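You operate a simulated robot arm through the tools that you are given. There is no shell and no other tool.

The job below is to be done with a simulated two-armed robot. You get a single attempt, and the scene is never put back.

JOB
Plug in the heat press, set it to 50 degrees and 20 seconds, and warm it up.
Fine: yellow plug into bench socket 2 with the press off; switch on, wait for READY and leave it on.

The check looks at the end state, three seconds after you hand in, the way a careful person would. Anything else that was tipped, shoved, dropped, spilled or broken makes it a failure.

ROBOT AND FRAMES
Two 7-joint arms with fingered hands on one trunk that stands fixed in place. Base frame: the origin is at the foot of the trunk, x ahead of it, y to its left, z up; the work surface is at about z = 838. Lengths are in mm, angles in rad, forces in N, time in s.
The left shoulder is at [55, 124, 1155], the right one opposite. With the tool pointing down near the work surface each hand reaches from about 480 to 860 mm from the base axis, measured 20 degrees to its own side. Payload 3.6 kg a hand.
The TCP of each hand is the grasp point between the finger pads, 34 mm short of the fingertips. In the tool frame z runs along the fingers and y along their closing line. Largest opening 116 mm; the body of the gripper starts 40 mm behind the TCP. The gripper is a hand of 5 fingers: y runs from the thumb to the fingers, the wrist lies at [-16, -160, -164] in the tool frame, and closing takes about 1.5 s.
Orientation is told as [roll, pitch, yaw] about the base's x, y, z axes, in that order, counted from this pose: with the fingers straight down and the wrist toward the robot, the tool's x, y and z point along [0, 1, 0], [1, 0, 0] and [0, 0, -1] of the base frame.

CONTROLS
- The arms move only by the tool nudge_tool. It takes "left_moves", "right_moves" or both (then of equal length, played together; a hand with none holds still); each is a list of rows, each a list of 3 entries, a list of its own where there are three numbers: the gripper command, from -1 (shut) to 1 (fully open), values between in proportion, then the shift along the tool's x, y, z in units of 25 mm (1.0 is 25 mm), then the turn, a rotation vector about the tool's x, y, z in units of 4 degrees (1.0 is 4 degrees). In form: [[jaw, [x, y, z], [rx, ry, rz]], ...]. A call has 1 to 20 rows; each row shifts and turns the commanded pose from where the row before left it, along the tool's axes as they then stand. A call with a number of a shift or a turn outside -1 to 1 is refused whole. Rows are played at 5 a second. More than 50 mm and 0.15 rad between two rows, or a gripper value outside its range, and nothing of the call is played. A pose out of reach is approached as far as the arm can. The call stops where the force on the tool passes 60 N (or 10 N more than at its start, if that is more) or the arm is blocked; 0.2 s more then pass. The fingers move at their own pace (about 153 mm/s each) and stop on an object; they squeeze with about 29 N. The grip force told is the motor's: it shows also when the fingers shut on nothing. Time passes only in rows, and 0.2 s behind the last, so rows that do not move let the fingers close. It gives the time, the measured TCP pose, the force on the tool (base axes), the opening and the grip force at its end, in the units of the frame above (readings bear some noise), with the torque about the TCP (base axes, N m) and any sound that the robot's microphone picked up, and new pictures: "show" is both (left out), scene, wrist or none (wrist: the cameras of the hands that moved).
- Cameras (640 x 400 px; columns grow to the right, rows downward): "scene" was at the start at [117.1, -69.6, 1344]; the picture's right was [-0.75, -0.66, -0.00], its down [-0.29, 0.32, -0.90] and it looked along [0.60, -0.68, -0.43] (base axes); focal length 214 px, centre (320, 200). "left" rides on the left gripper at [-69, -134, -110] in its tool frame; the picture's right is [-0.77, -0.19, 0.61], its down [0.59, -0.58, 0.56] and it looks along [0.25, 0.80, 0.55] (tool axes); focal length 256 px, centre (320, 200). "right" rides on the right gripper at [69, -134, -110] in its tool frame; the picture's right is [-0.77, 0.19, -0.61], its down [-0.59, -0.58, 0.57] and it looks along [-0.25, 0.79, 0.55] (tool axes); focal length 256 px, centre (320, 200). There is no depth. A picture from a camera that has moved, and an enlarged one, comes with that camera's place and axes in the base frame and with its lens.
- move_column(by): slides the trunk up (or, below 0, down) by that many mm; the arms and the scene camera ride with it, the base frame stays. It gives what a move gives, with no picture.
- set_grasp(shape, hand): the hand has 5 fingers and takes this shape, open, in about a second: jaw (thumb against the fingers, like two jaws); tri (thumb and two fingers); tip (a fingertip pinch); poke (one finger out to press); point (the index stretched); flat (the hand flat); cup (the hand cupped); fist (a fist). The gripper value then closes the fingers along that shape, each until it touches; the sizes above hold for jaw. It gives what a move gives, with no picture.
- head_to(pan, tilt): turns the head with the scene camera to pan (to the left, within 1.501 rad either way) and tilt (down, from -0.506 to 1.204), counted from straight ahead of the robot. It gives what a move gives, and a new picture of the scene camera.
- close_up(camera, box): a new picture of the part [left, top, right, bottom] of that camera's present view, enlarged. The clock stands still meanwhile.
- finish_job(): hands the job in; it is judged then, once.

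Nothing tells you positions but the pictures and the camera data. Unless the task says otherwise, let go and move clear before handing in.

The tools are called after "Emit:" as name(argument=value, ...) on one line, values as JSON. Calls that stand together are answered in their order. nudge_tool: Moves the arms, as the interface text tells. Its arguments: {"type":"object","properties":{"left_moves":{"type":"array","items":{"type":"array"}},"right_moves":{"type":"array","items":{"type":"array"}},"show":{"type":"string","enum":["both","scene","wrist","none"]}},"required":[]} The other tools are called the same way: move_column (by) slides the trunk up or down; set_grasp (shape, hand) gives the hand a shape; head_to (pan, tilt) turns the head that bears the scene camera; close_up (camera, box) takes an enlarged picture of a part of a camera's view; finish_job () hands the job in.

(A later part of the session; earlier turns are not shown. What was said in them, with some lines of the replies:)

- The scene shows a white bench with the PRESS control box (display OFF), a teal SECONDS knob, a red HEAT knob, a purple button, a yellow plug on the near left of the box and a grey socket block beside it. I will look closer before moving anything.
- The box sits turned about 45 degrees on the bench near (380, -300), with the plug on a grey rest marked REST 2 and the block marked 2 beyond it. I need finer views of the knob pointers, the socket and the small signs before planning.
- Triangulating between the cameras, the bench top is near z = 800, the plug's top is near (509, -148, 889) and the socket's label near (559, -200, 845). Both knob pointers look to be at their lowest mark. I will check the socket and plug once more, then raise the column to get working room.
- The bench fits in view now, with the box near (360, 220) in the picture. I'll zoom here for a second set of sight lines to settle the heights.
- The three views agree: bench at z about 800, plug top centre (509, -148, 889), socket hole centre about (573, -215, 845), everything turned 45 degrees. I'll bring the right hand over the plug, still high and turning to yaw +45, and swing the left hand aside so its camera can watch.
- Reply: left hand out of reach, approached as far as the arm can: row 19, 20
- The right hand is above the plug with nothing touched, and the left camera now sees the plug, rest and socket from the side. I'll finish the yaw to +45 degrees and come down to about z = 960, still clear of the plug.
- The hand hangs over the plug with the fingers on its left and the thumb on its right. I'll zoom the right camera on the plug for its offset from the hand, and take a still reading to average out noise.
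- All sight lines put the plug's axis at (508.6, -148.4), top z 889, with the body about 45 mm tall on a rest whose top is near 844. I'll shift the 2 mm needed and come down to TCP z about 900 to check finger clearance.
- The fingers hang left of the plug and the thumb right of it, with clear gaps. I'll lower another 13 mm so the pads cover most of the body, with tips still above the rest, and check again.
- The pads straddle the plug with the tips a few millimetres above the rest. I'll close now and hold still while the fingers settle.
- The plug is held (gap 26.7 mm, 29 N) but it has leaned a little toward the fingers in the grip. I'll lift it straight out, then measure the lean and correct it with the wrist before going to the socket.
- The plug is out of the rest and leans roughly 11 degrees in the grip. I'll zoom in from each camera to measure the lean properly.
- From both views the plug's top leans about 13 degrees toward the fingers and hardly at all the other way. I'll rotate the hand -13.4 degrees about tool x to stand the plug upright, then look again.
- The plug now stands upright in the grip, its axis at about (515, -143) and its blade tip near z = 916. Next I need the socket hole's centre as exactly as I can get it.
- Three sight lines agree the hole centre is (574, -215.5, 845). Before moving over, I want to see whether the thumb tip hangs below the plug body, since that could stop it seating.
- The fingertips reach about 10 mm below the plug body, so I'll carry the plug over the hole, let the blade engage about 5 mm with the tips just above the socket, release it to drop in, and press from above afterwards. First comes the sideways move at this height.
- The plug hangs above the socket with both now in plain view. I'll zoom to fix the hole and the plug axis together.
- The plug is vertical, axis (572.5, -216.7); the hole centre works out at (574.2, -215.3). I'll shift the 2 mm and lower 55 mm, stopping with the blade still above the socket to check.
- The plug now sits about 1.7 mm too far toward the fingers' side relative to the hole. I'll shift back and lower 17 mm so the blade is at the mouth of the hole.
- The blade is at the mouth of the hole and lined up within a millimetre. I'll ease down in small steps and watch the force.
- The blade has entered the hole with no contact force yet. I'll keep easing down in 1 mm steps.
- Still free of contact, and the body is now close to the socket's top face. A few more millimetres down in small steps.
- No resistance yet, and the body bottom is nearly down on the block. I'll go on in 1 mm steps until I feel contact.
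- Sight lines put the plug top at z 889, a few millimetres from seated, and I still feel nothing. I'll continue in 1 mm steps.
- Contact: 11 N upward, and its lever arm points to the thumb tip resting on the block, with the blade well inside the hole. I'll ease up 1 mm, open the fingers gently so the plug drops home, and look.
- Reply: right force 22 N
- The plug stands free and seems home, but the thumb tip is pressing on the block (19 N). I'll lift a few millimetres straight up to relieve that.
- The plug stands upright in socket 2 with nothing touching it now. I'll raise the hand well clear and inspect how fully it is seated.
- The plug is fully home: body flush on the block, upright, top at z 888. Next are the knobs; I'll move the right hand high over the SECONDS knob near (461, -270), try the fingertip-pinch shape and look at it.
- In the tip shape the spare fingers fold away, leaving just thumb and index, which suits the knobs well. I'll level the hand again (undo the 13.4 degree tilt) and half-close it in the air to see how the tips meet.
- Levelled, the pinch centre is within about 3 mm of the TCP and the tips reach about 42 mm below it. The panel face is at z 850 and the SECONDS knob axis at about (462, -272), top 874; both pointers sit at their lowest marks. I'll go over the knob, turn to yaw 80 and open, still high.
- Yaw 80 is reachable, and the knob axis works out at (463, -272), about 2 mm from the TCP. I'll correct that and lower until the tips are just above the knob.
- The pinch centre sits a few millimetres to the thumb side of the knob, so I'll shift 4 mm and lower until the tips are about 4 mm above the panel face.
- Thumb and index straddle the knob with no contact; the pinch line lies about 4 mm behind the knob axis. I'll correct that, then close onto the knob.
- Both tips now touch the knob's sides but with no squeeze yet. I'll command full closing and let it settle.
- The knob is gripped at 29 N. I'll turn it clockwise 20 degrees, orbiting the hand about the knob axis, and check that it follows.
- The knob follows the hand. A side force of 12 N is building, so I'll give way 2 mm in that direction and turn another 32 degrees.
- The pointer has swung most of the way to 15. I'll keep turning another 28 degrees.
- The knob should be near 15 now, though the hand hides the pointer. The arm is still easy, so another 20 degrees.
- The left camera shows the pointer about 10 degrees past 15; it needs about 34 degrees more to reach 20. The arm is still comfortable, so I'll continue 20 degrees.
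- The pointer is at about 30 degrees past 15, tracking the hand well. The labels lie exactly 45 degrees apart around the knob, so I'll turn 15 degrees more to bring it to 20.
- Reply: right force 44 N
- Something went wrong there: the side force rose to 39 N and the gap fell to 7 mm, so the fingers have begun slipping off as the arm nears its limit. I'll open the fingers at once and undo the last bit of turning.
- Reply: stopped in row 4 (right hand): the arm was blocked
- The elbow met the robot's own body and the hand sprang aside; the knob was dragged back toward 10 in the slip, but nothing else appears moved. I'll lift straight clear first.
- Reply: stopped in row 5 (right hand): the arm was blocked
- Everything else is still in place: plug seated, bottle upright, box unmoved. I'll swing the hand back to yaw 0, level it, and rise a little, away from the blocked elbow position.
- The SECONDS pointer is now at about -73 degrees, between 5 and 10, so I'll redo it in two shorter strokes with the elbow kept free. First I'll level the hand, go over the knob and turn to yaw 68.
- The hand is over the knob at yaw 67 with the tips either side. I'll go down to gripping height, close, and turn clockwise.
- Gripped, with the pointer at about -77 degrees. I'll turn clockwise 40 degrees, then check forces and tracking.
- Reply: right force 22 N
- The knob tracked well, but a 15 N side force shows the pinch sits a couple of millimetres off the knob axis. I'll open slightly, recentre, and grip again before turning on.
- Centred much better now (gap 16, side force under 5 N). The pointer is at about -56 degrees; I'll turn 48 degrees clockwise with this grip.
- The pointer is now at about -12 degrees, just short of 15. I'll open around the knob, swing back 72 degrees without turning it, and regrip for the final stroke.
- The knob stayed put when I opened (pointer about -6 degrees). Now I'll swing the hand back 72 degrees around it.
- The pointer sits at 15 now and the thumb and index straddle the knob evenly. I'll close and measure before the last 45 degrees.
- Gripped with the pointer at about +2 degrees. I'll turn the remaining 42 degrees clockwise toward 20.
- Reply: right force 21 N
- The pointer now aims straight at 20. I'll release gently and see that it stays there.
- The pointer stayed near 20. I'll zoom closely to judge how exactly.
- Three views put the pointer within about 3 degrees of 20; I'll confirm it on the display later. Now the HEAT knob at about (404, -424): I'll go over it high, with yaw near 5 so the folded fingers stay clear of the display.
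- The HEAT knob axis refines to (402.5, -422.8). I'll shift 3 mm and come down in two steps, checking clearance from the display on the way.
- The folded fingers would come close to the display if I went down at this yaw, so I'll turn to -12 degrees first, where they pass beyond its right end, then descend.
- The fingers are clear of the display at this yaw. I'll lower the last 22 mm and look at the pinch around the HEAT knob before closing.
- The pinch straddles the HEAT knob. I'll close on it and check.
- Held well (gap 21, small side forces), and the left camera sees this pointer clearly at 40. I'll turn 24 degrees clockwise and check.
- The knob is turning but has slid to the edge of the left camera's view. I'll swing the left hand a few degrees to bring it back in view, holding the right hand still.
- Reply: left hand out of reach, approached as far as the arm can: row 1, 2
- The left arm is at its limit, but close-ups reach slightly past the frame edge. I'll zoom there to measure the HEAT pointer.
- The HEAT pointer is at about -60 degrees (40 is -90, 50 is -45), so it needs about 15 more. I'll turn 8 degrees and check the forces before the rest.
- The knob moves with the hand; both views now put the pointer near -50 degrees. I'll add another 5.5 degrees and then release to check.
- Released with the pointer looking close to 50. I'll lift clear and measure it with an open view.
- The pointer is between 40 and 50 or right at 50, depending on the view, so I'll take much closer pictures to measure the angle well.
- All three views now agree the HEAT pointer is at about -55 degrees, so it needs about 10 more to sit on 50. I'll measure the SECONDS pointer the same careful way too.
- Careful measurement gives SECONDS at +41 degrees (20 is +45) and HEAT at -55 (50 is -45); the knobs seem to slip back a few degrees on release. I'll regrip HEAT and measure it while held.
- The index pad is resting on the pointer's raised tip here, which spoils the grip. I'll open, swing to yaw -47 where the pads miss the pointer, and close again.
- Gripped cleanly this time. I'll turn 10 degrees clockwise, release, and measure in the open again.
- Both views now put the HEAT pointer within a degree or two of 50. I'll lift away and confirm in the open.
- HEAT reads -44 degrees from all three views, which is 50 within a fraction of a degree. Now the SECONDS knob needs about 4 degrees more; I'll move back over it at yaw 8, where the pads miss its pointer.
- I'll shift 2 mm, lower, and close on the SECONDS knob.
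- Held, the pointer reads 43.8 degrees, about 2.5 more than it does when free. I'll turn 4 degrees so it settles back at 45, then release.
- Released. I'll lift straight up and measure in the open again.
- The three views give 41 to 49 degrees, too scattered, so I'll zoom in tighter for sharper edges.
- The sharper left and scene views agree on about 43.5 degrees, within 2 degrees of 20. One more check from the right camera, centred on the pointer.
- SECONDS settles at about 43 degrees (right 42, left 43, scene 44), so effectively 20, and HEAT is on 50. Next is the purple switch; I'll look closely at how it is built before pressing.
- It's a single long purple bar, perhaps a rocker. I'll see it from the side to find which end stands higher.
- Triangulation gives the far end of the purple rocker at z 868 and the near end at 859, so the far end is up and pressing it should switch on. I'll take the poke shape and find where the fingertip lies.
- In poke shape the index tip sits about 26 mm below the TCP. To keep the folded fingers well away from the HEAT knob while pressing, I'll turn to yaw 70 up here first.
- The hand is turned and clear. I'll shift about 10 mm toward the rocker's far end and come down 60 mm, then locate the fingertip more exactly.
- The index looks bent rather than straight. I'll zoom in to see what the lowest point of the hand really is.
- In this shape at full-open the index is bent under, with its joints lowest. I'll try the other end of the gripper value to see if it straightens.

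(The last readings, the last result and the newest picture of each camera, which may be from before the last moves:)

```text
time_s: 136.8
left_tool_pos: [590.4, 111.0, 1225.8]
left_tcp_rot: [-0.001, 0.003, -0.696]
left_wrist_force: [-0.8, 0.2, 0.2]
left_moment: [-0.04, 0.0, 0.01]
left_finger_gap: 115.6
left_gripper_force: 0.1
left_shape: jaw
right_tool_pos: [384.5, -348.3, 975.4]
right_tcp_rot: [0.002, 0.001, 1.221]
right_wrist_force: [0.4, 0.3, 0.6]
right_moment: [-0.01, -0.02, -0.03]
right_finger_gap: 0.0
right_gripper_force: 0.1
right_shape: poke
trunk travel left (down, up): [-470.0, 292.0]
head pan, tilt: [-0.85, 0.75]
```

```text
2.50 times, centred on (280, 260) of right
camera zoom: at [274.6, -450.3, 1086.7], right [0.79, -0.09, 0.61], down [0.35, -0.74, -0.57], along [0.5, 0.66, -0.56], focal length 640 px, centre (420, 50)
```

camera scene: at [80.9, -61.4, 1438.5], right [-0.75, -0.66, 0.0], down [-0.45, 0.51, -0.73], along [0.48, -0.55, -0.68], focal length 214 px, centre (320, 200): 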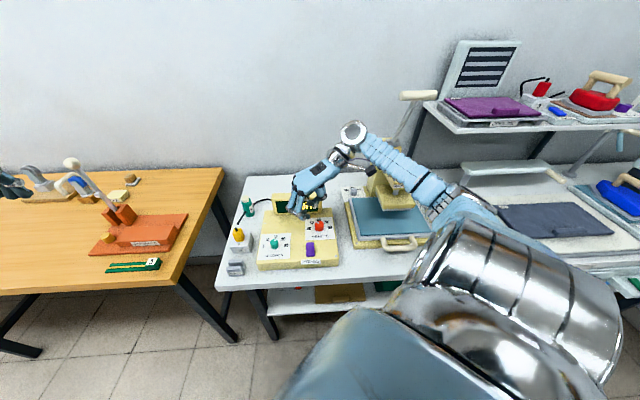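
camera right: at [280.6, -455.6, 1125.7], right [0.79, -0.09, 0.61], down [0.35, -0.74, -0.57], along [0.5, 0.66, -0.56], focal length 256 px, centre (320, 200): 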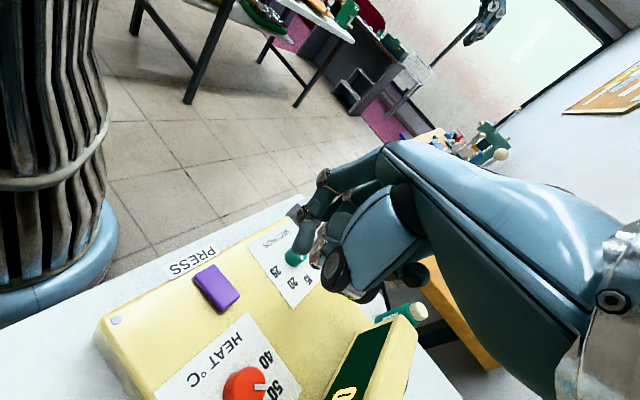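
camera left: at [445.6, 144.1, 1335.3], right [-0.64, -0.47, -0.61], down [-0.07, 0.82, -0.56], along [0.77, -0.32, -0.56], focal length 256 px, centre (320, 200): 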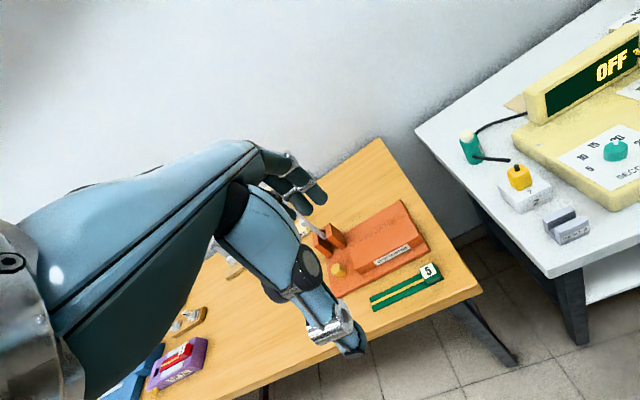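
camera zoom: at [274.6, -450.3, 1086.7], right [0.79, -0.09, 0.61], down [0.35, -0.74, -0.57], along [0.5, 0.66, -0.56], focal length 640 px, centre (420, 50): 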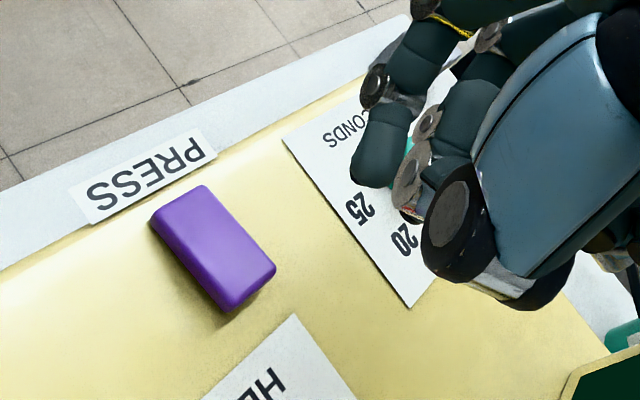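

Poke keeps the index hooked, so a closed fingertip pinch will make a better pressing point. I'll switch back to the tip shape, close it, and locate the tips.

Emit:
set_grasp(hand="right", shape="tip")

Emit:
nudge_tool(right_moves=[[0, [0, 0, 0], [0, 0, 0]], [-0.5, [0, 0, 0], [0, 0, 0]], [-1, [0, 0, 0], [0, 0, 0]], [-1, [0, 0, 0], [0, 0, 0]], [-1, [0, 0, 0], [0, 0, 0]], [-1, [0, 0, 0], [0, 0, 0]]], show="none")

Emit:
close_up(camera="scene", box=[285, 195, 335, 245])

Emit:
close_up(camera="right", box=[200, 180, 360, 340])

Emit:
close_up(camera="left", box=[630, 20, 640, 120])

```text
time_s: 137.7
left_tool_pos: [591.2, 112.5, 1225.2]
left_tcp_rot: [0.0, 0.006, -0.696]
left_wrist_force: [-1.0, -0.4, 0.4]
left_moment: [-0.01, -0.02, 0.0]
left_finger_gap: 115.8
left_gripper_force: 0.0
left_shape: jaw
right_tool_pos: [385.5, -348.3, 976.8]
right_tcp_rot: [0.005, 0.003, 1.22]
right_wrist_force: [0.8, 0.0, 0.5]
right_moment: [-0.01, -0.02, 0.04]
right_finger_gap: 116.1
right_gripper_force: 0.1
right_shape: tip
trunk travel left (down, up): [-470.0, 292.0]
head pan, tilt: [-0.85, 0.75]
```

```text
time_s: 139.1
left_tool_pos: [591.2, 112.7, 1225.3]
left_tcp_rot: [0.0, 0.002, -0.696]
left_wrist_force: [0.3, 0.7, 0.0]
left_moment: [0.0, -0.01, 0.02]
left_finger_gap: 115.7
left_gripper_force: 0.1
left_shape: jaw
right_tool_pos: [383.9, -348.7, 976.8]
right_tcp_rot: [0.003, 0.003, 1.22]
right_wrist_force: [0.3, -0.4, 0.0]
right_moment: [-0.02, 0.01, 0.01]
right_finger_gap: 0.3
right_gripper_force: 0.0
right_shape: tip
trunk travel left (down, up): [-470.0, 292.0]
head pan, tilt: [-0.85, 0.75]
```

```text
8.00 times, centred on (310, 220) of scene
camera zoom: at [81.1, -61.4, 1438.5], right [-0.75, -0.66, 0.0], down [-0.45, 0.51, -0.73], along [0.48, -0.55, -0.68], focal length 1716 px, centre (400, 40)
```

zoom: 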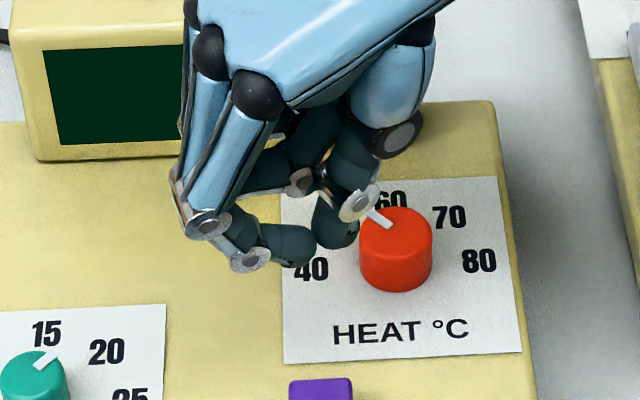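

```text
2.50 times, centred on (280, 260) of right
camera zoom: at [274.7, -450.2, 1086.7], right [0.79, -0.09, 0.61], down [0.35, -0.74, -0.57], along [0.5, 0.66, -0.56], focal length 640 px, centre (420, 50)
```

zoom: 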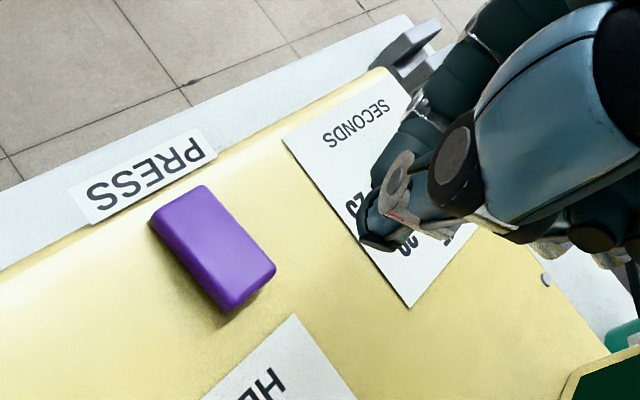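

```text
4.00 times, centred on (635, 70) of left
camera zoom: at [444.7, 144.0, 1335.7], right [-0.64, -0.47, -0.61], down [-0.07, 0.82, -0.56], along [0.77, -0.32, -0.56], focal length 1024 px, centre (-940, 720)
```

zoom: 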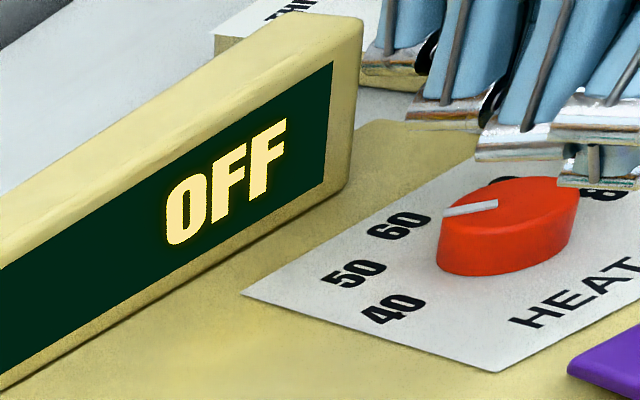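

The pinched tips reach 39 to 42 mm below the TCP, just to its thumb side. I'll set them over the rocker's far half at (372, -344) and come down to just above it.

Emit:
nudge_tool(right_moves=[[-1, [0.555, 0.25, 0], [0, 0, 0]], [-1, [0, 0, 0.8], [0, 0, 0]], [-1, [0, 0, 0.8], [0, 0, 0]], [-1, [0, 0, 0.7], [0, 0, 0]], [-1, [0, 0, 0], [0, 0, 0]]], show="wrist")

Emit:
close_up(camera="scene", box=[290, 215, 330, 255])

Emit:
close_up(camera="right", box=[200, 190, 340, 330])

```text
time_s: 140.3
left_tool_pos: [591.9, 111.3, 1225.6]
left_tcp_rot: [0.0, 0.003, -0.697]
left_wrist_force: [-0.5, 0.4, -1.1]
left_moment: [-0.02, 0.02, -0.02]
left_finger_gap: 115.9
left_gripper_force: 0.0
left_shape: jaw
right_tool_pos: [370.8, -336.2, 918.0]
right_tcp_rot: [0.0, 0.0, 1.219]
right_wrist_force: [-0.1, -0.1, -0.3]
right_moment: [0.0, 0.02, 0.0]
right_finger_gap: 3.6
right_gripper_force: 0.0
right_shape: tip
trunk travel left (down, up): [-470.0, 292.0]
head pan, tilt: [-0.85, 0.75]
camera right: at [260.0, -439.3, 1028.0], right [0.79, -0.09, 0.61], down [0.35, -0.74, -0.57], along [0.5, 0.66, -0.56], focal length 256 px, centre (320, 200)
```

right: 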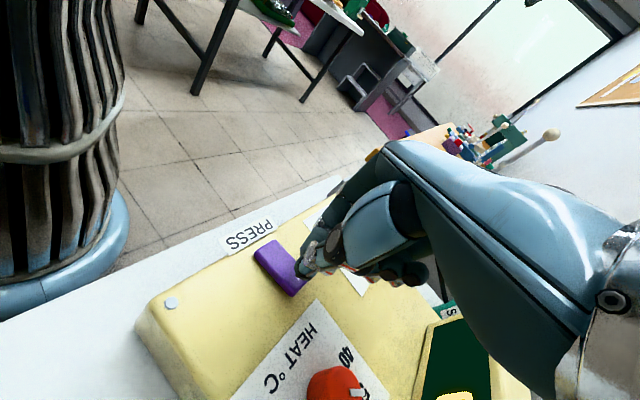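

```text
10.00 times, centred on (310, 235) of scene
camera zoom: at [81.0, -61.3, 1438.5], right [-0.75, -0.66, 0.0], down [-0.45, 0.51, -0.73], along [0.48, -0.55, -0.68], focal length 2145 px, centre (420, -150)
```

zoom: 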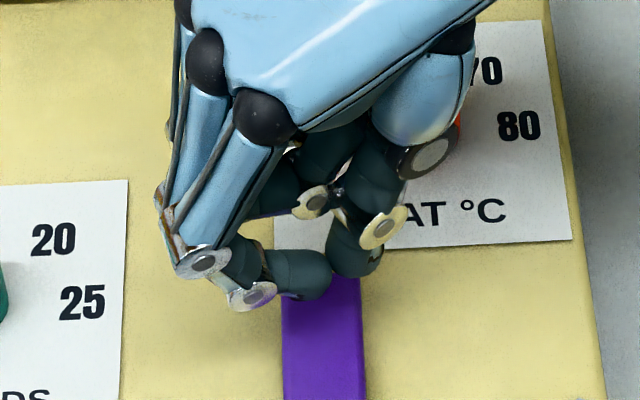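

```text
2.86 times, centred on (270, 260) of right
camera zoom: at [260.0, -439.3, 1028.0], right [0.79, -0.09, 0.61], down [0.35, -0.74, -0.57], along [0.5, 0.66, -0.56], focal length 731 px, centre (463, 29)
```

zoom: 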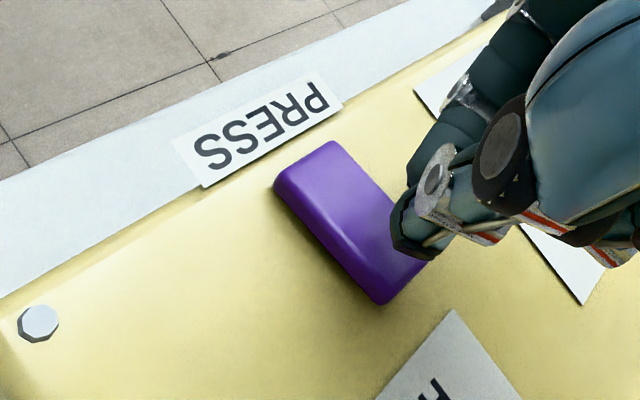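

The tips are right above the far half of the rocker. I'll shift 4 mm further toward its far end and press down slowly, watching force and display.

Emit:
nudge_tool(right_moves=[[-1, [-0.144, -0.067, 0], [0, 0, 0]], [-1, [0, 0, 0.2], [0, 0, 0]], [-1, [0, 0, 0.16], [0, 0, 0]], [-1, [0, 0, 0], [0, 0, 0]]], show="none")

Emit:
close_up(camera="scene", box=[290, 215, 330, 255])

Emit:
close_up(camera="right", box=[220, 200, 340, 320])

```text
time_s: 141.3
left_tool_pos: [590.9, 113.1, 1226.2]
left_tcp_rot: [0.0, 0.005, -0.697]
left_wrist_force: [-0.3, 0.0, -0.1]
left_moment: [0.02, 0.0, 0.0]
left_finger_gap: 115.9
left_gripper_force: 0.0
left_shape: jaw
right_tool_pos: [376.1, -340.0, 909.1]
right_tcp_rot: [0.002, 0.002, 1.219]
right_wrist_force: [0.0, -0.4, 0.5]
right_moment: [0.0, 0.01, 0.02]
right_finger_gap: 3.2
right_gripper_force: 0.0
right_shape: tip
trunk travel left (down, up): [-470.0, 292.0]
head pan, tilt: [-0.85, 0.75]
```

```text
10.00 times, centred on (310, 235) of scene
camera zoom: at [81.1, -61.4, 1438.5], right [-0.75, -0.66, 0.0], down [-0.45, 0.51, -0.73], along [0.48, -0.55, -0.68], focal length 2145 px, centre (420, -150)
```

zoom: 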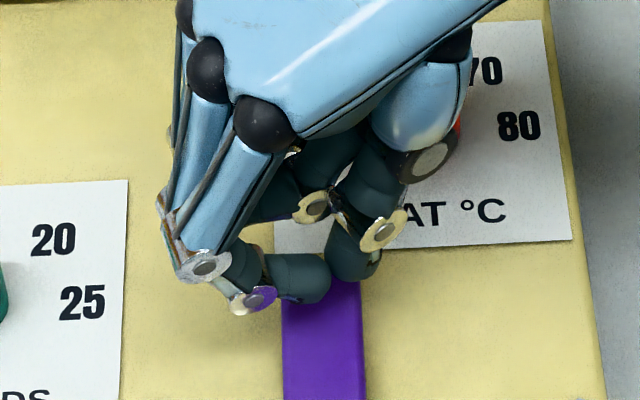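

```text
3.33 times, centred on (280, 260) of right
camera zoom: at [263.9, -442.6, 1019.0], right [0.79, -0.09, 0.61], down [0.35, -0.74, -0.57], along [0.5, 0.66, -0.56], focal length 853 px, centre (453, 0)
```

zoom: 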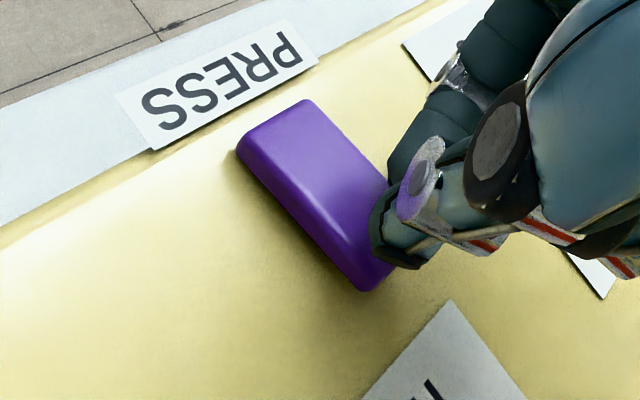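

No contact yet. I'll keep pressing down in 2 mm steps.

Emit:
nudge_tool(right_moves=[[-1, [0, 0, 0.08], [0, 0, 0]], [-1, [0, 0, 0.08], [0, 0, 0]], [-1, [0, 0, 0], [0, 0, 0]]], show="none")

Emit:
nudge_tool(right_moves=[[-1, [0, 0, 0.08], [0, 0, 0]], [-1, [0, 0, 0], [0, 0, 0]]], show="none")

Emit:
close_up(camera="scene", box=[260, 180, 340, 260])

Emit:
close_up(camera="left", box=[560, 20, 640, 120])

```text
time_s: 142.1
left_tool_pos: [592.1, 110.8, 1227.3]
left_tcp_rot: [-0.001, 0.004, -0.696]
left_wrist_force: [0.0, -0.1, 0.5]
left_moment: [-0.02, 0.0, -0.03]
left_finger_gap: 116.0
left_gripper_force: 0.1
left_shape: jaw
right_tool_pos: [375.0, -340.3, 904.3]
right_tcp_rot: [0.003, 0.002, 1.219]
right_wrist_force: [-0.8, -0.1, -0.2]
right_moment: [0.0, 0.06, -0.01]
right_finger_gap: 3.2
right_gripper_force: 0.0
right_shape: tip
trunk travel left (down, up): [-470.0, 292.0]
head pan, tilt: [-0.85, 0.75]
```

```text
time_s: 142.7
left_tool_pos: [592.0, 111.4, 1224.8]
left_tcp_rot: [0.001, 0.003, -0.697]
left_wrist_force: [-0.5, 0.8, -0.8]
left_moment: [-0.01, 0.01, 0.01]
left_finger_gap: 115.9
left_gripper_force: 0.0
left_shape: jaw
right_tool_pos: [374.8, -339.9, 904.1]
right_tcp_rot: [0.003, 0.002, 1.222]
right_wrist_force: [-0.5, 0.1, -0.4]
right_moment: [-0.02, 0.0, -0.02]
right_finger_gap: 0.0
right_gripper_force: 0.0
right_shape: tip
trunk travel left (down, up): [-470.0, 292.0]
head pan, tilt: [-0.85, 0.75]
```

```text
5.00 times, centred on (300, 220) of scene
camera zoom: at [81.1, -61.4, 1438.5], right [-0.75, -0.66, 0.0], down [-0.45, 0.51, -0.73], along [0.48, -0.55, -0.68], focal length 1072 px, centre (420, 100)
```

zoom: 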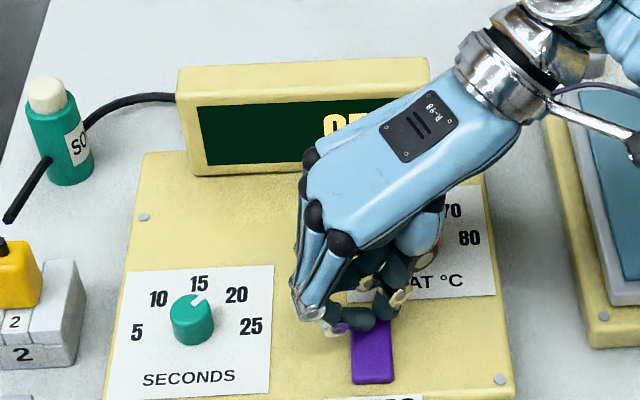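

```text
4.00 times, centred on (600, 70) of left
camera zoom: at [444.7, 144.0, 1335.7], right [-0.64, -0.47, -0.61], down [-0.07, 0.82, -0.56], along [0.77, -0.32, -0.56], focal length 1024 px, centre (-800, 720)
```

zoom: 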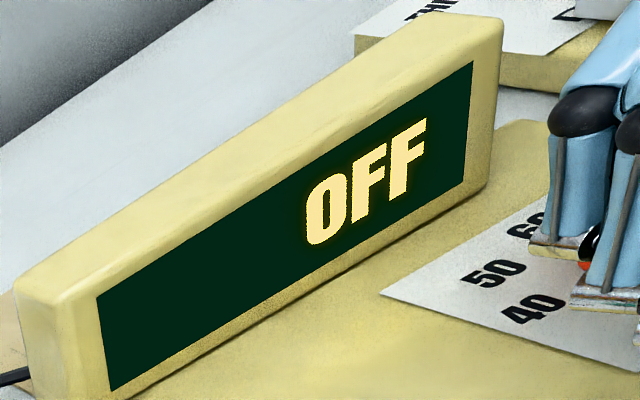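

Still no contact and the display stays OFF. Two more 2 mm steps.

Emit:
nudge_tool(right_moves=[[-1, [0, 0, 0.08], [0, 0, 0]], [-1, [0, 0, 0], [0, 0, 0]]], show="none")

Emit:
nudge_tool(right_moves=[[-1, [0, 0, 0.08], [0, 0, 0]], [-1, [0, 0, 0], [0, 0, 0]]], show="none")

Emit:
close_up(camera="scene", box=[290, 215, 330, 255])

Emit:
close_up(camera="right", box=[220, 200, 340, 320])

Emit:
close_up(camera="left", box=[560, 20, 640, 120])

```text
time_s: 143.3
left_tool_pos: [590.1, 111.2, 1225.0]
left_tcp_rot: [-0.001, 0.005, -0.698]
left_wrist_force: [-0.8, 0.1, 0.6]
left_moment: [0.01, 0.02, 0.0]
left_finger_gap: 115.8
left_gripper_force: 0.2
left_shape: jaw
right_tool_pos: [374.4, -339.4, 901.8]
right_tcp_rot: [0.004, 0.001, 1.219]
right_wrist_force: [0.7, 0.1, 0.0]
right_moment: [0.0, 0.0, -0.01]
right_finger_gap: 0.0
right_gripper_force: 0.0
right_shape: tip
trunk travel left (down, up): [-470.0, 292.0]
head pan, tilt: [-0.85, 0.75]
```

```text
time_s: 143.9
left_tool_pos: [591.4, 111.7, 1225.5]
left_tcp_rot: [0.0, 0.004, -0.696]
left_wrist_force: [-0.3, 0.6, 0.8]
left_moment: [0.0, -0.01, 0.0]
left_finger_gap: 116.0
left_gripper_force: 0.1
left_shape: jaw
right_tool_pos: [375.0, -340.5, 899.7]
right_tcp_rot: [0.003, -0.001, 1.22]
right_wrist_force: [-0.3, 0.0, 0.4]
right_moment: [-0.02, -0.03, 0.0]
right_finger_gap: 3.4
right_gripper_force: 0.1
right_shape: tip
trunk travel left (down, up): [-470.0, 292.0]
head pan, tilt: [-0.85, 0.75]
```

```text
10.00 times, centred on (310, 235) of scene
camera zoom: at [81.1, -61.3, 1438.5], right [-0.75, -0.66, 0.0], down [-0.45, 0.51, -0.73], along [0.48, -0.55, -0.68], focal length 2145 px, centre (420, -150)
```

zoom: 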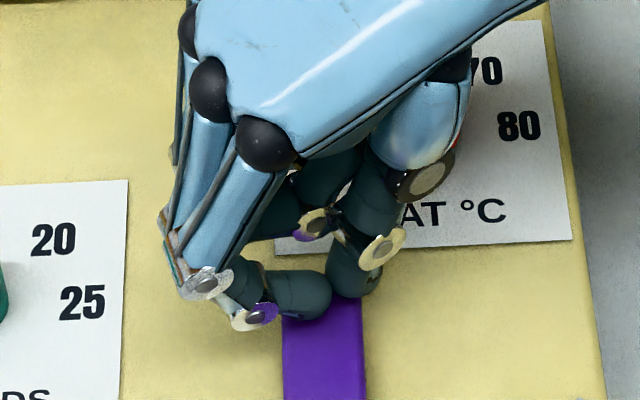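

```text
3.33 times, centred on (280, 260) of right
camera zoom: at [263.9, -442.6, 1010.4], right [0.79, -0.09, 0.61], down [0.35, -0.74, -0.57], along [0.5, 0.66, -0.56], focal length 853 px, centre (453, 0)
```

zoom: 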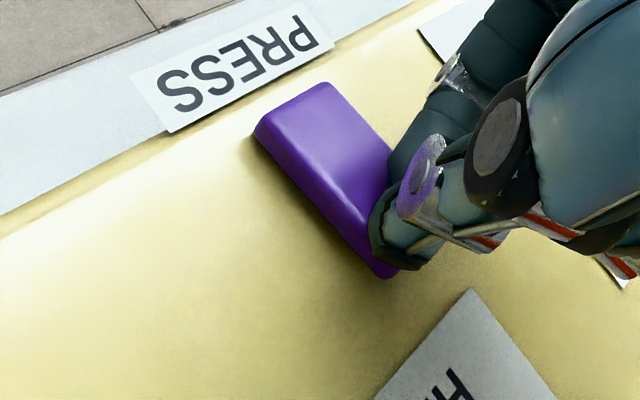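

```text
4.00 times, centred on (600, 70) of left
camera zoom: at [444.7, 144.0, 1335.7], right [-0.64, -0.47, -0.61], down [-0.07, 0.82, -0.56], along [0.77, -0.32, -0.56], focal length 1024 px, centre (-800, 720)
```

zoom: 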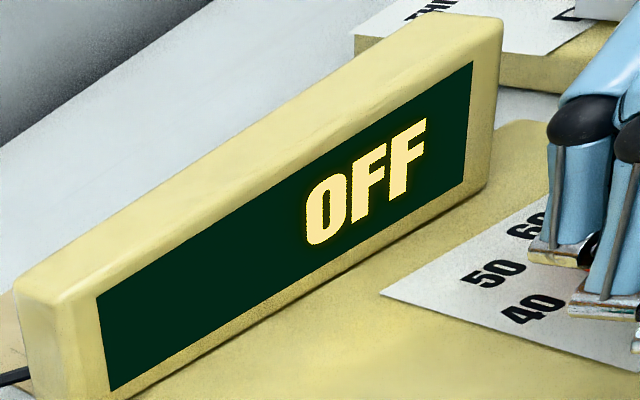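

The tips are nearly on the rocker. Continuing down in 2 mm steps.

Emit:
nudge_tool(right_moves=[[-1, [0, 0, 0.08], [0, 0, 0]], [-1, [0, 0, 0], [0, 0, 0]]], show="none")

Emit:
nudge_tool(right_moves=[[-1, [0, 0, 0.08], [0, 0, 0]], [-1, [0, 0, 0], [0, 0, 0]]], show="none")

Emit:
nudge_tool(right_moves=[[-1, [0, 0, 0.06], [0, 0, 0]], [-1, [0, 0, 0], [0, 0, 0]]], show="none")

Emit:
close_up(camera="scene", box=[290, 215, 330, 255])

Emit:
close_up(camera="left", box=[560, 20, 640, 120])

```text
time_s: 144.5
left_tool_pos: [590.9, 111.2, 1226.2]
left_tcp_rot: [-0.001, 0.003, -0.697]
left_wrist_force: [0.2, -0.7, -0.8]
left_moment: [0.02, 0.0, 0.01]
left_finger_gap: 116.0
left_gripper_force: 0.0
left_shape: jaw
right_tool_pos: [375.0, -340.3, 897.9]
right_tcp_rot: [0.004, 0.001, 1.22]
right_wrist_force: [0.3, -0.3, 0.2]
right_moment: [0.02, -0.01, -0.01]
right_finger_gap: 0.3
right_gripper_force: 28.4
right_shape: tip
trunk travel left (down, up): [-470.0, 292.0]
head pan, tilt: [-0.85, 0.75]
```

```text
time_s: 145.1
left_tool_pos: [591.7, 113.3, 1225.5]
left_tcp_rot: [-0.001, 0.003, -0.697]
left_wrist_force: [0.0, -0.6, -0.7]
left_moment: [-0.02, 0.0, 0.01]
left_finger_gap: 116.0
left_gripper_force: 0.0
left_shape: jaw
right_tool_pos: [375.7, -341.7, 895.2]
right_tcp_rot: [0.002, -0.001, 1.221]
right_wrist_force: [0.2, -1.1, 3.3]
right_moment: [0.01, 0.03, -0.01]
right_finger_gap: 0.1
right_gripper_force: 28.8
right_shape: tip
trunk travel left (down, up): [-470.0, 292.0]
head pan, tilt: [-0.85, 0.75]
```

```text
time_s: 145.7
left_tool_pos: [590.4, 112.0, 1225.9]
left_tcp_rot: [0.001, 0.002, -0.697]
left_wrist_force: [-0.2, 0.5, -0.3]
left_moment: [-0.02, -0.01, 0.05]
left_finger_gap: 116.1
left_gripper_force: 0.0
left_shape: jaw
right_tool_pos: [375.3, -341.1, 895.7]
right_tcp_rot: [0.001, 0.0, 1.219]
right_wrist_force: [0.7, -4.2, 16.6]
right_moment: [-0.29, 0.15, 0.06]
right_finger_gap: 0.1
right_gripper_force: 28.7
right_shape: tip
trunk travel left (down, up): [-470.0, 292.0]
head pan, tilt: [-0.85, 0.75]
```

```text
10.00 times, centred on (310, 235) of scene
camera zoom: at [80.1, -60.9, 1438.7], right [-0.75, -0.66, 0.0], down [-0.45, 0.51, -0.73], along [0.48, -0.55, -0.68], focal length 2145 px, centre (420, -150)
```

zoom: 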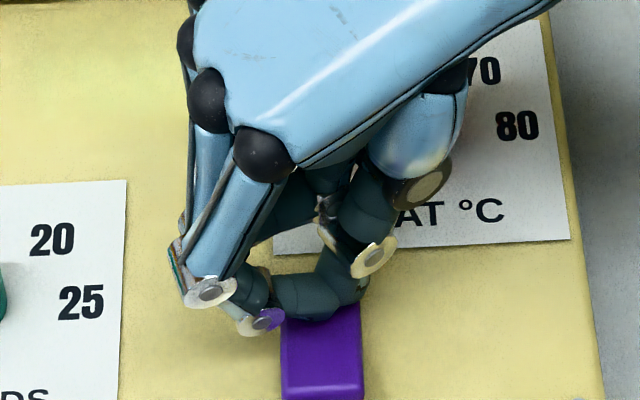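

```text
4.00 times, centred on (600, 70) of left
camera zoom: at [443.8, 144.4, 1336.2], right [-0.64, -0.47, -0.61], down [-0.07, 0.82, -0.56], along [0.77, -0.32, -0.56], focal length 1024 px, centre (-800, 720)
```

zoom: 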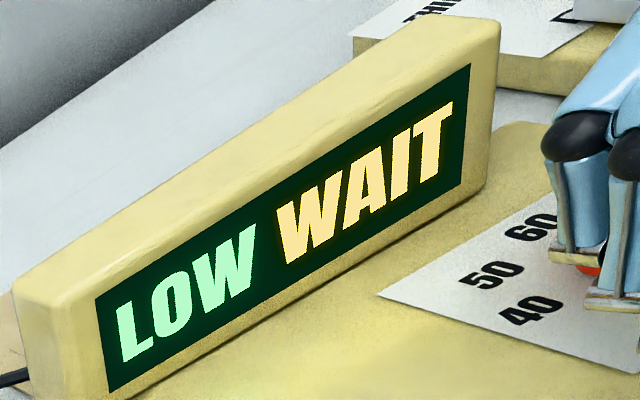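

The display now reads LOW WAIT: the press is powered and warming. I'll lift straight off the rocker and check it stays on.

Emit:
nudge_tool(right_moves=[[-1, [0, 0, -0.2], [0, 0, 0]], [-1, [0, 0, -0.4], [0, 0, 0]], [-1, [0, 0, -0.8], [0, 0, 0]], [-1, [0, 0, -0.8], [0, 0, 0]], [-1, [0, 0, -0.8], [0, 0, 0]], [-1, [0, 0, -0.8], [0, 0, 0]], [-1, [0, 0, -0.8], [0, 0, 0]], [-1, [0, 0, 0], [0, 0, 0]]], show="both")

Emit:
close_up(camera="scene", box=[230, 180, 350, 280])

Emit:
close_up(camera="left", box=[540, 0, 640, 120])

```text
time_s: 147.5
left_tool_pos: [589.9, 111.6, 1225.1]
left_tcp_rot: [0.001, 0.004, -0.696]
left_wrist_force: [0.4, 0.5, 0.2]
left_moment: [0.01, 0.0, -0.03]
left_finger_gap: 116.2
left_gripper_force: 0.1
left_shape: jaw
right_tool_pos: [373.4, -340.8, 1008.2]
right_tcp_rot: [0.003, 0.001, 1.22]
right_wrist_force: [0.4, -0.4, 0.0]
right_moment: [0.01, 0.02, 0.02]
right_finger_gap: 0.3
right_gripper_force: 28.6
right_shape: tip
trunk travel left (down, up): [-470.0, 292.0]
head pan, tilt: [-0.85, 0.75]
camera scene: at [81.1, -61.5, 1438.4], right [-0.75, -0.66, 0.0], down [-0.45, 0.51, -0.73], along [0.48, -0.55, -0.68], focal length 214 px, centre (320, 200)
camera right: at [262.6, -443.2, 1119.8], right [0.79, -0.09, 0.61], down [0.35, -0.74, -0.57], along [0.5, 0.66, -0.56], focal length 256 px, centre (320, 200)
```

scene: 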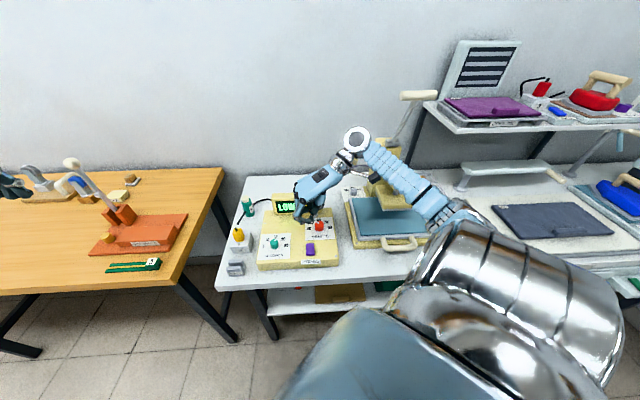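
right: 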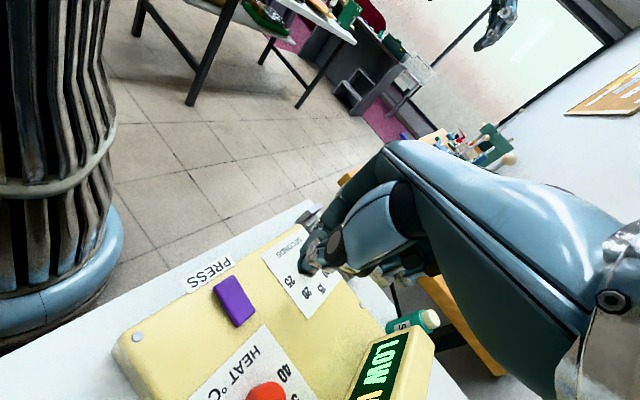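

```text
4.00 times, centred on (290, 230) of scene
camera zoom: at [81.1, -61.5, 1438.4], right [-0.75, -0.66, 0.0], down [-0.45, 0.51, -0.73], along [0.48, -0.55, -0.68], focal length 858 px, centre (440, 80)
```

zoom: 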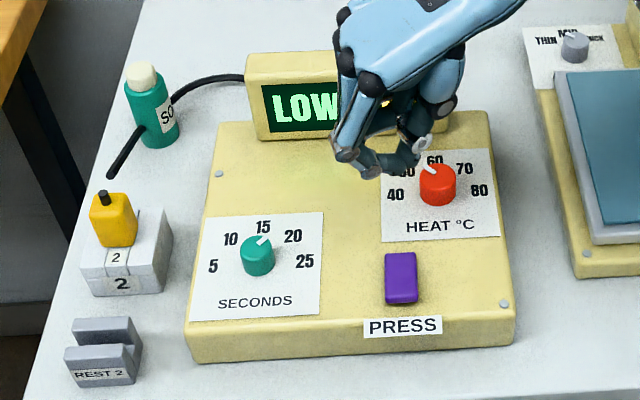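

```text
3.33 times, centred on (590, 60) of left
camera zoom: at [444.7, 143.9, 1335.6], right [-0.64, -0.47, -0.61], down [-0.07, 0.82, -0.56], along [0.77, -0.32, -0.56], focal length 853 px, centre (-580, 667)
```

zoom: 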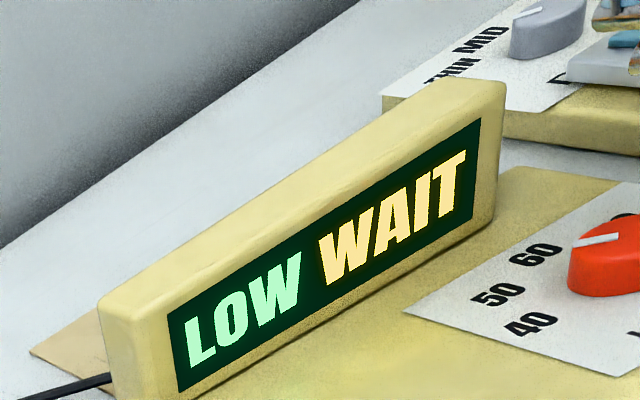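

The press stays on and shows LOW WAIT while it warms. I'll wait in place and watch the display.

Emit:
nudge_tool(right_moves=[[-0.5, [0, 0, -0.5], [0, 0, 0]], [0, [0, 0, -0.5], [0, 0, 0]], [0, [0, 0, 0], [0, 0, 0]], [0, [0, 0, 0], [0, 0, 0]], [0, [0, 0, 0], [0, 0, 0]], [0, [0, 0, 0], [0, 0, 0]], [0, [0, 0, 0], [0, 0, 0]], [0, [0, 0, 0], [0, 0, 0]], [0, [0, 0, 0], [0, 0, 0]], [0, [0, 0, 0], [0, 0, 0]], [0, [0, 0, 0], [0, 0, 0]], [0, [0, 0, 0], [0, 0, 0]], [0, [0, 0, 0], [0, 0, 0]], [0, [0, 0, 0], [0, 0, 0]], [0, [0, 0, 0], [0, 0, 0]], [0, [0, 0, 0], [0, 0, 0]], [0, [0, 0, 0], [0, 0, 0]], [0, [0, 0, 0], [0, 0, 0]], [0, [0, 0, 0], [0, 0, 0]], [0, [0, 0, 0], [0, 0, 0]]], show="none")

Emit:
close_up(camera="left", box=[540, 0, 640, 120])

Emit:
close_up(camera="scene", box=[250, 190, 350, 270])

```text
time_s: 151.7
left_tool_pos: [591.4, 112.0, 1225.7]
left_tcp_rot: [0.001, 0.004, -0.696]
left_wrist_force: [-0.7, -1.0, 0.1]
left_moment: [0.01, -0.05, 0.0]
left_finger_gap: 115.7
left_gripper_force: 0.0
left_shape: jaw
right_tool_pos: [372.9, -341.7, 1032.3]
right_tcp_rot: [0.005, 0.0, 1.22]
right_wrist_force: [0.2, 0.1, -0.3]
right_moment: [-0.02, -0.01, 0.02]
right_finger_gap: 58.0
right_gripper_force: 0.0
right_shape: tip
trunk travel left (down, up): [-470.0, 292.0]
head pan, tilt: [-0.85, 0.75]
```

```text
3.33 times, centred on (590, 60) of left
camera zoom: at [444.7, 144.0, 1335.7], right [-0.64, -0.47, -0.61], down [-0.07, 0.82, -0.56], along [0.77, -0.32, -0.56], focal length 853 px, centre (-580, 667)
```

zoom: 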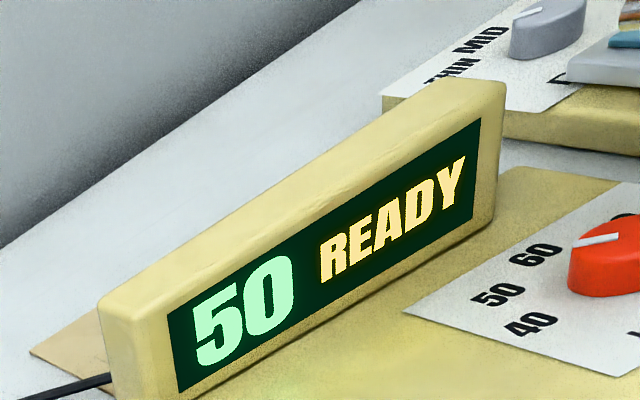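

```text
5.00 times, centred on (300, 230) of scene
camera zoom: at [81.1, -61.4, 1438.5], right [-0.75, -0.66, 0.0], down [-0.45, 0.51, -0.73], along [0.48, -0.55, -0.68], focal length 1072 px, centre (420, 50)
```

zoom: 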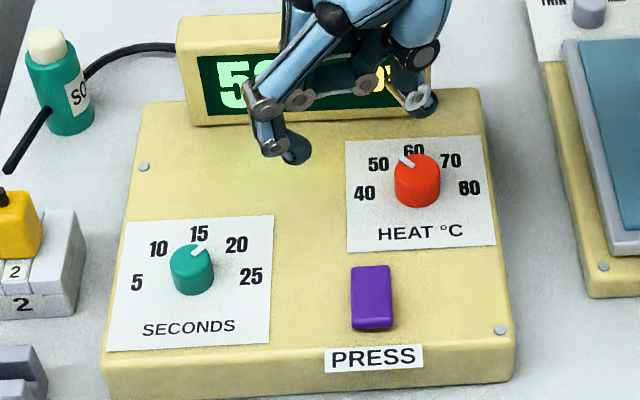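

The display reads 50 READY, so the HEAT setting is confirmed and the press is warm. I'll raise the right hand well clear and take a last look at everything.

Emit:
nudge_tool(right_moves=[[0, [0, 0, -1], [0, 0, 0]], [0, [0, 0, -1], [0, 0, 0]], [0, [0, 0, -1], [0, 0, 0]], [0, [0, 0, -1], [0, 0, 0]], [0, [0, 0, -1], [0, 0, 0]], [0, [0, 0, -1], [0, 0, 0]], [0, [0, -1, -0.4], [0, 0, 0]], [0, [0, -1, -0.4], [0, 0, 0]], [0, [0, -1, 0], [0, 0, 0]], [0, [0, -0.5, 0], [0, 0, 0]], [0, [0, 0, 0], [0, 0, 0]]], show="both")

Emit:
close_up(camera="scene", box=[220, 180, 360, 290])

Emit:
close_up(camera="scene", box=[262, 230, 286, 254])

Emit:
close_up(camera="left", box=[440, 40, 640, 260])

```text
time_s: 154.1
left_tool_pos: [591.8, 111.1, 1224.7]
left_tcp_rot: [0.001, 0.003, -0.694]
left_wrist_force: [0.5, 0.1, 0.2]
left_moment: [0.01, -0.01, 0.0]
left_finger_gap: 115.8
left_gripper_force: 0.0
left_shape: jaw
right_tool_pos: [344.9, -423.2, 1203.5]
right_tcp_rot: [0.002, 0.002, 1.22]
right_wrist_force: [0.2, -0.6, 0.6]
right_moment: [0.0, 0.01, -0.01]
right_finger_gap: 58.1
right_gripper_force: 0.0
right_shape: tip
trunk travel left (down, up): [-470.0, 292.0]
head pan, tilt: [-0.85, 0.75]
camera scene: at [81.1, -61.5, 1438.5], right [-0.75, -0.66, 0.0], down [-0.45, 0.51, -0.73], along [0.48, -0.55, -0.68], focal length 214 px, centre (320, 200)
camera right: at [234.1, -525.9, 1313.4], right [0.79, -0.09, 0.61], down [0.35, -0.74, -0.57], along [0.5, 0.66, -0.56], focal length 256 px, centre (320, 200)
```

scene: 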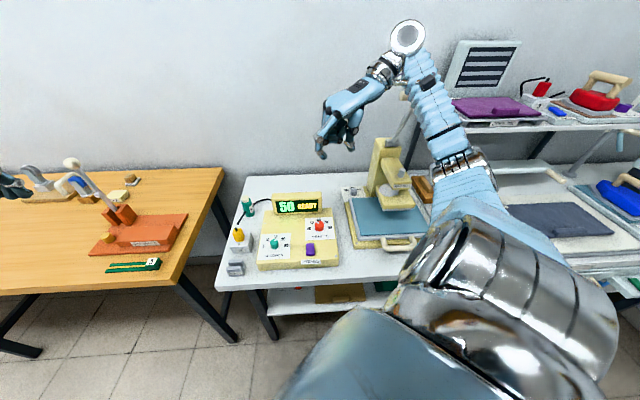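
right: 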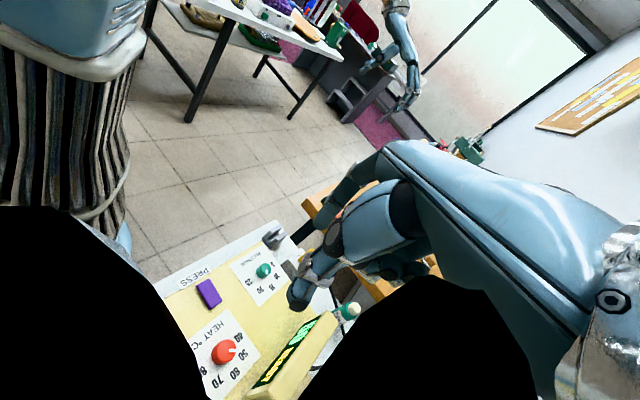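

```text
3.64 times, centred on (290, 235) of scene
camera zoom: at [81.1, -61.5, 1438.5], right [-0.75, -0.66, 0.0], down [-0.45, 0.51, -0.73], along [0.48, -0.55, -0.68], focal length 780 px, centre (429, 73)
```

zoom: 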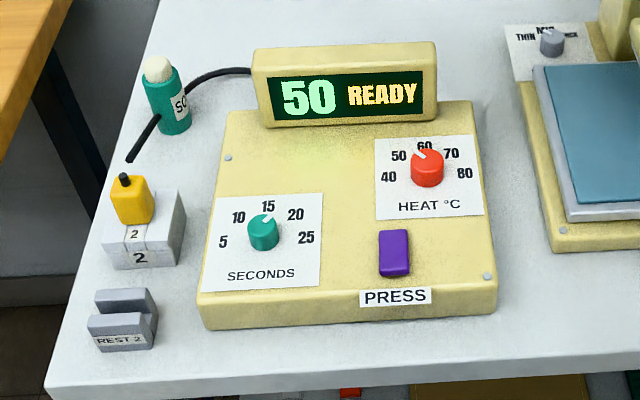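

```text
16.00 times, centred on (274, 242) of scene
camera zoom: at [81.1, -61.5, 1438.5], right [-0.75, -0.66, 0.0], down [-0.45, 0.51, -0.73], along [0.48, -0.55, -0.68], focal length 3432 px, centre (1056, -472)
```

zoom: 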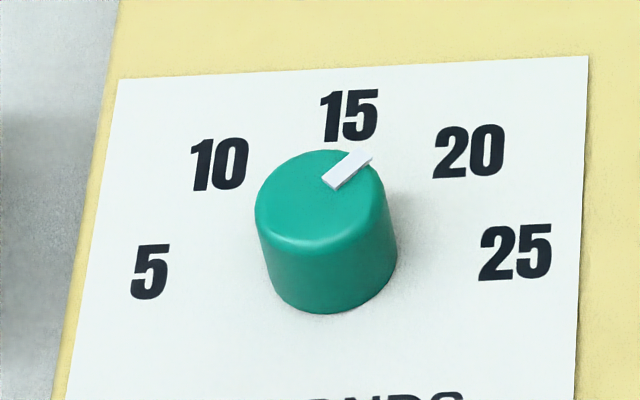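

```text
1.82 times, centred on (540, 150) of left
camera zoom: at [444.7, 144.0, 1335.7], right [-0.64, -0.47, -0.61], down [-0.07, 0.82, -0.56], along [0.77, -0.32, -0.56], focal length 465 px, centre (-80, 291)
```

zoom: 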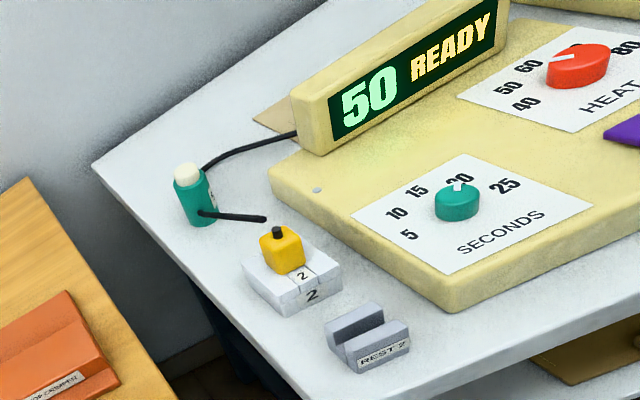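

The press reads 50 READY with the switch left on, HEAT on 50, SECONDS on 20 and the yellow plug seated in socket 2. The bottle, rest and box all stand where they were and both hands are clear, so I'm handing in.

Emit:
finish_job()

```text
The job is handed in.
```

The heat press is plugged in, set and warmed up. Its display read "50 READY" before I handed in, and I left it switched on.

- **Plug:** the yellow plug is in bench socket 2, flush on the block, and went in while the press was off.
- **Heat:** the knob is on 50, and the display shows 50.
- **Time:** the pointer measures about 2 degrees of turn short of the 20 mark, roughly 19.7 seconds. The display doesn't show the time, so I judged this only from the camera views.

**What went wrong:** on my first turn of the seconds knob, the robot's elbow hit its own body. The hand slipped off and dragged the knob back most of the way, so I turned it again in shorter strokes. While I was releasing the plug, the thumb also pressed on the socket block with about 19 N. In the final pictures the bottle, plug rest, socket block and control box all look undisturbed, and both hands are clear.
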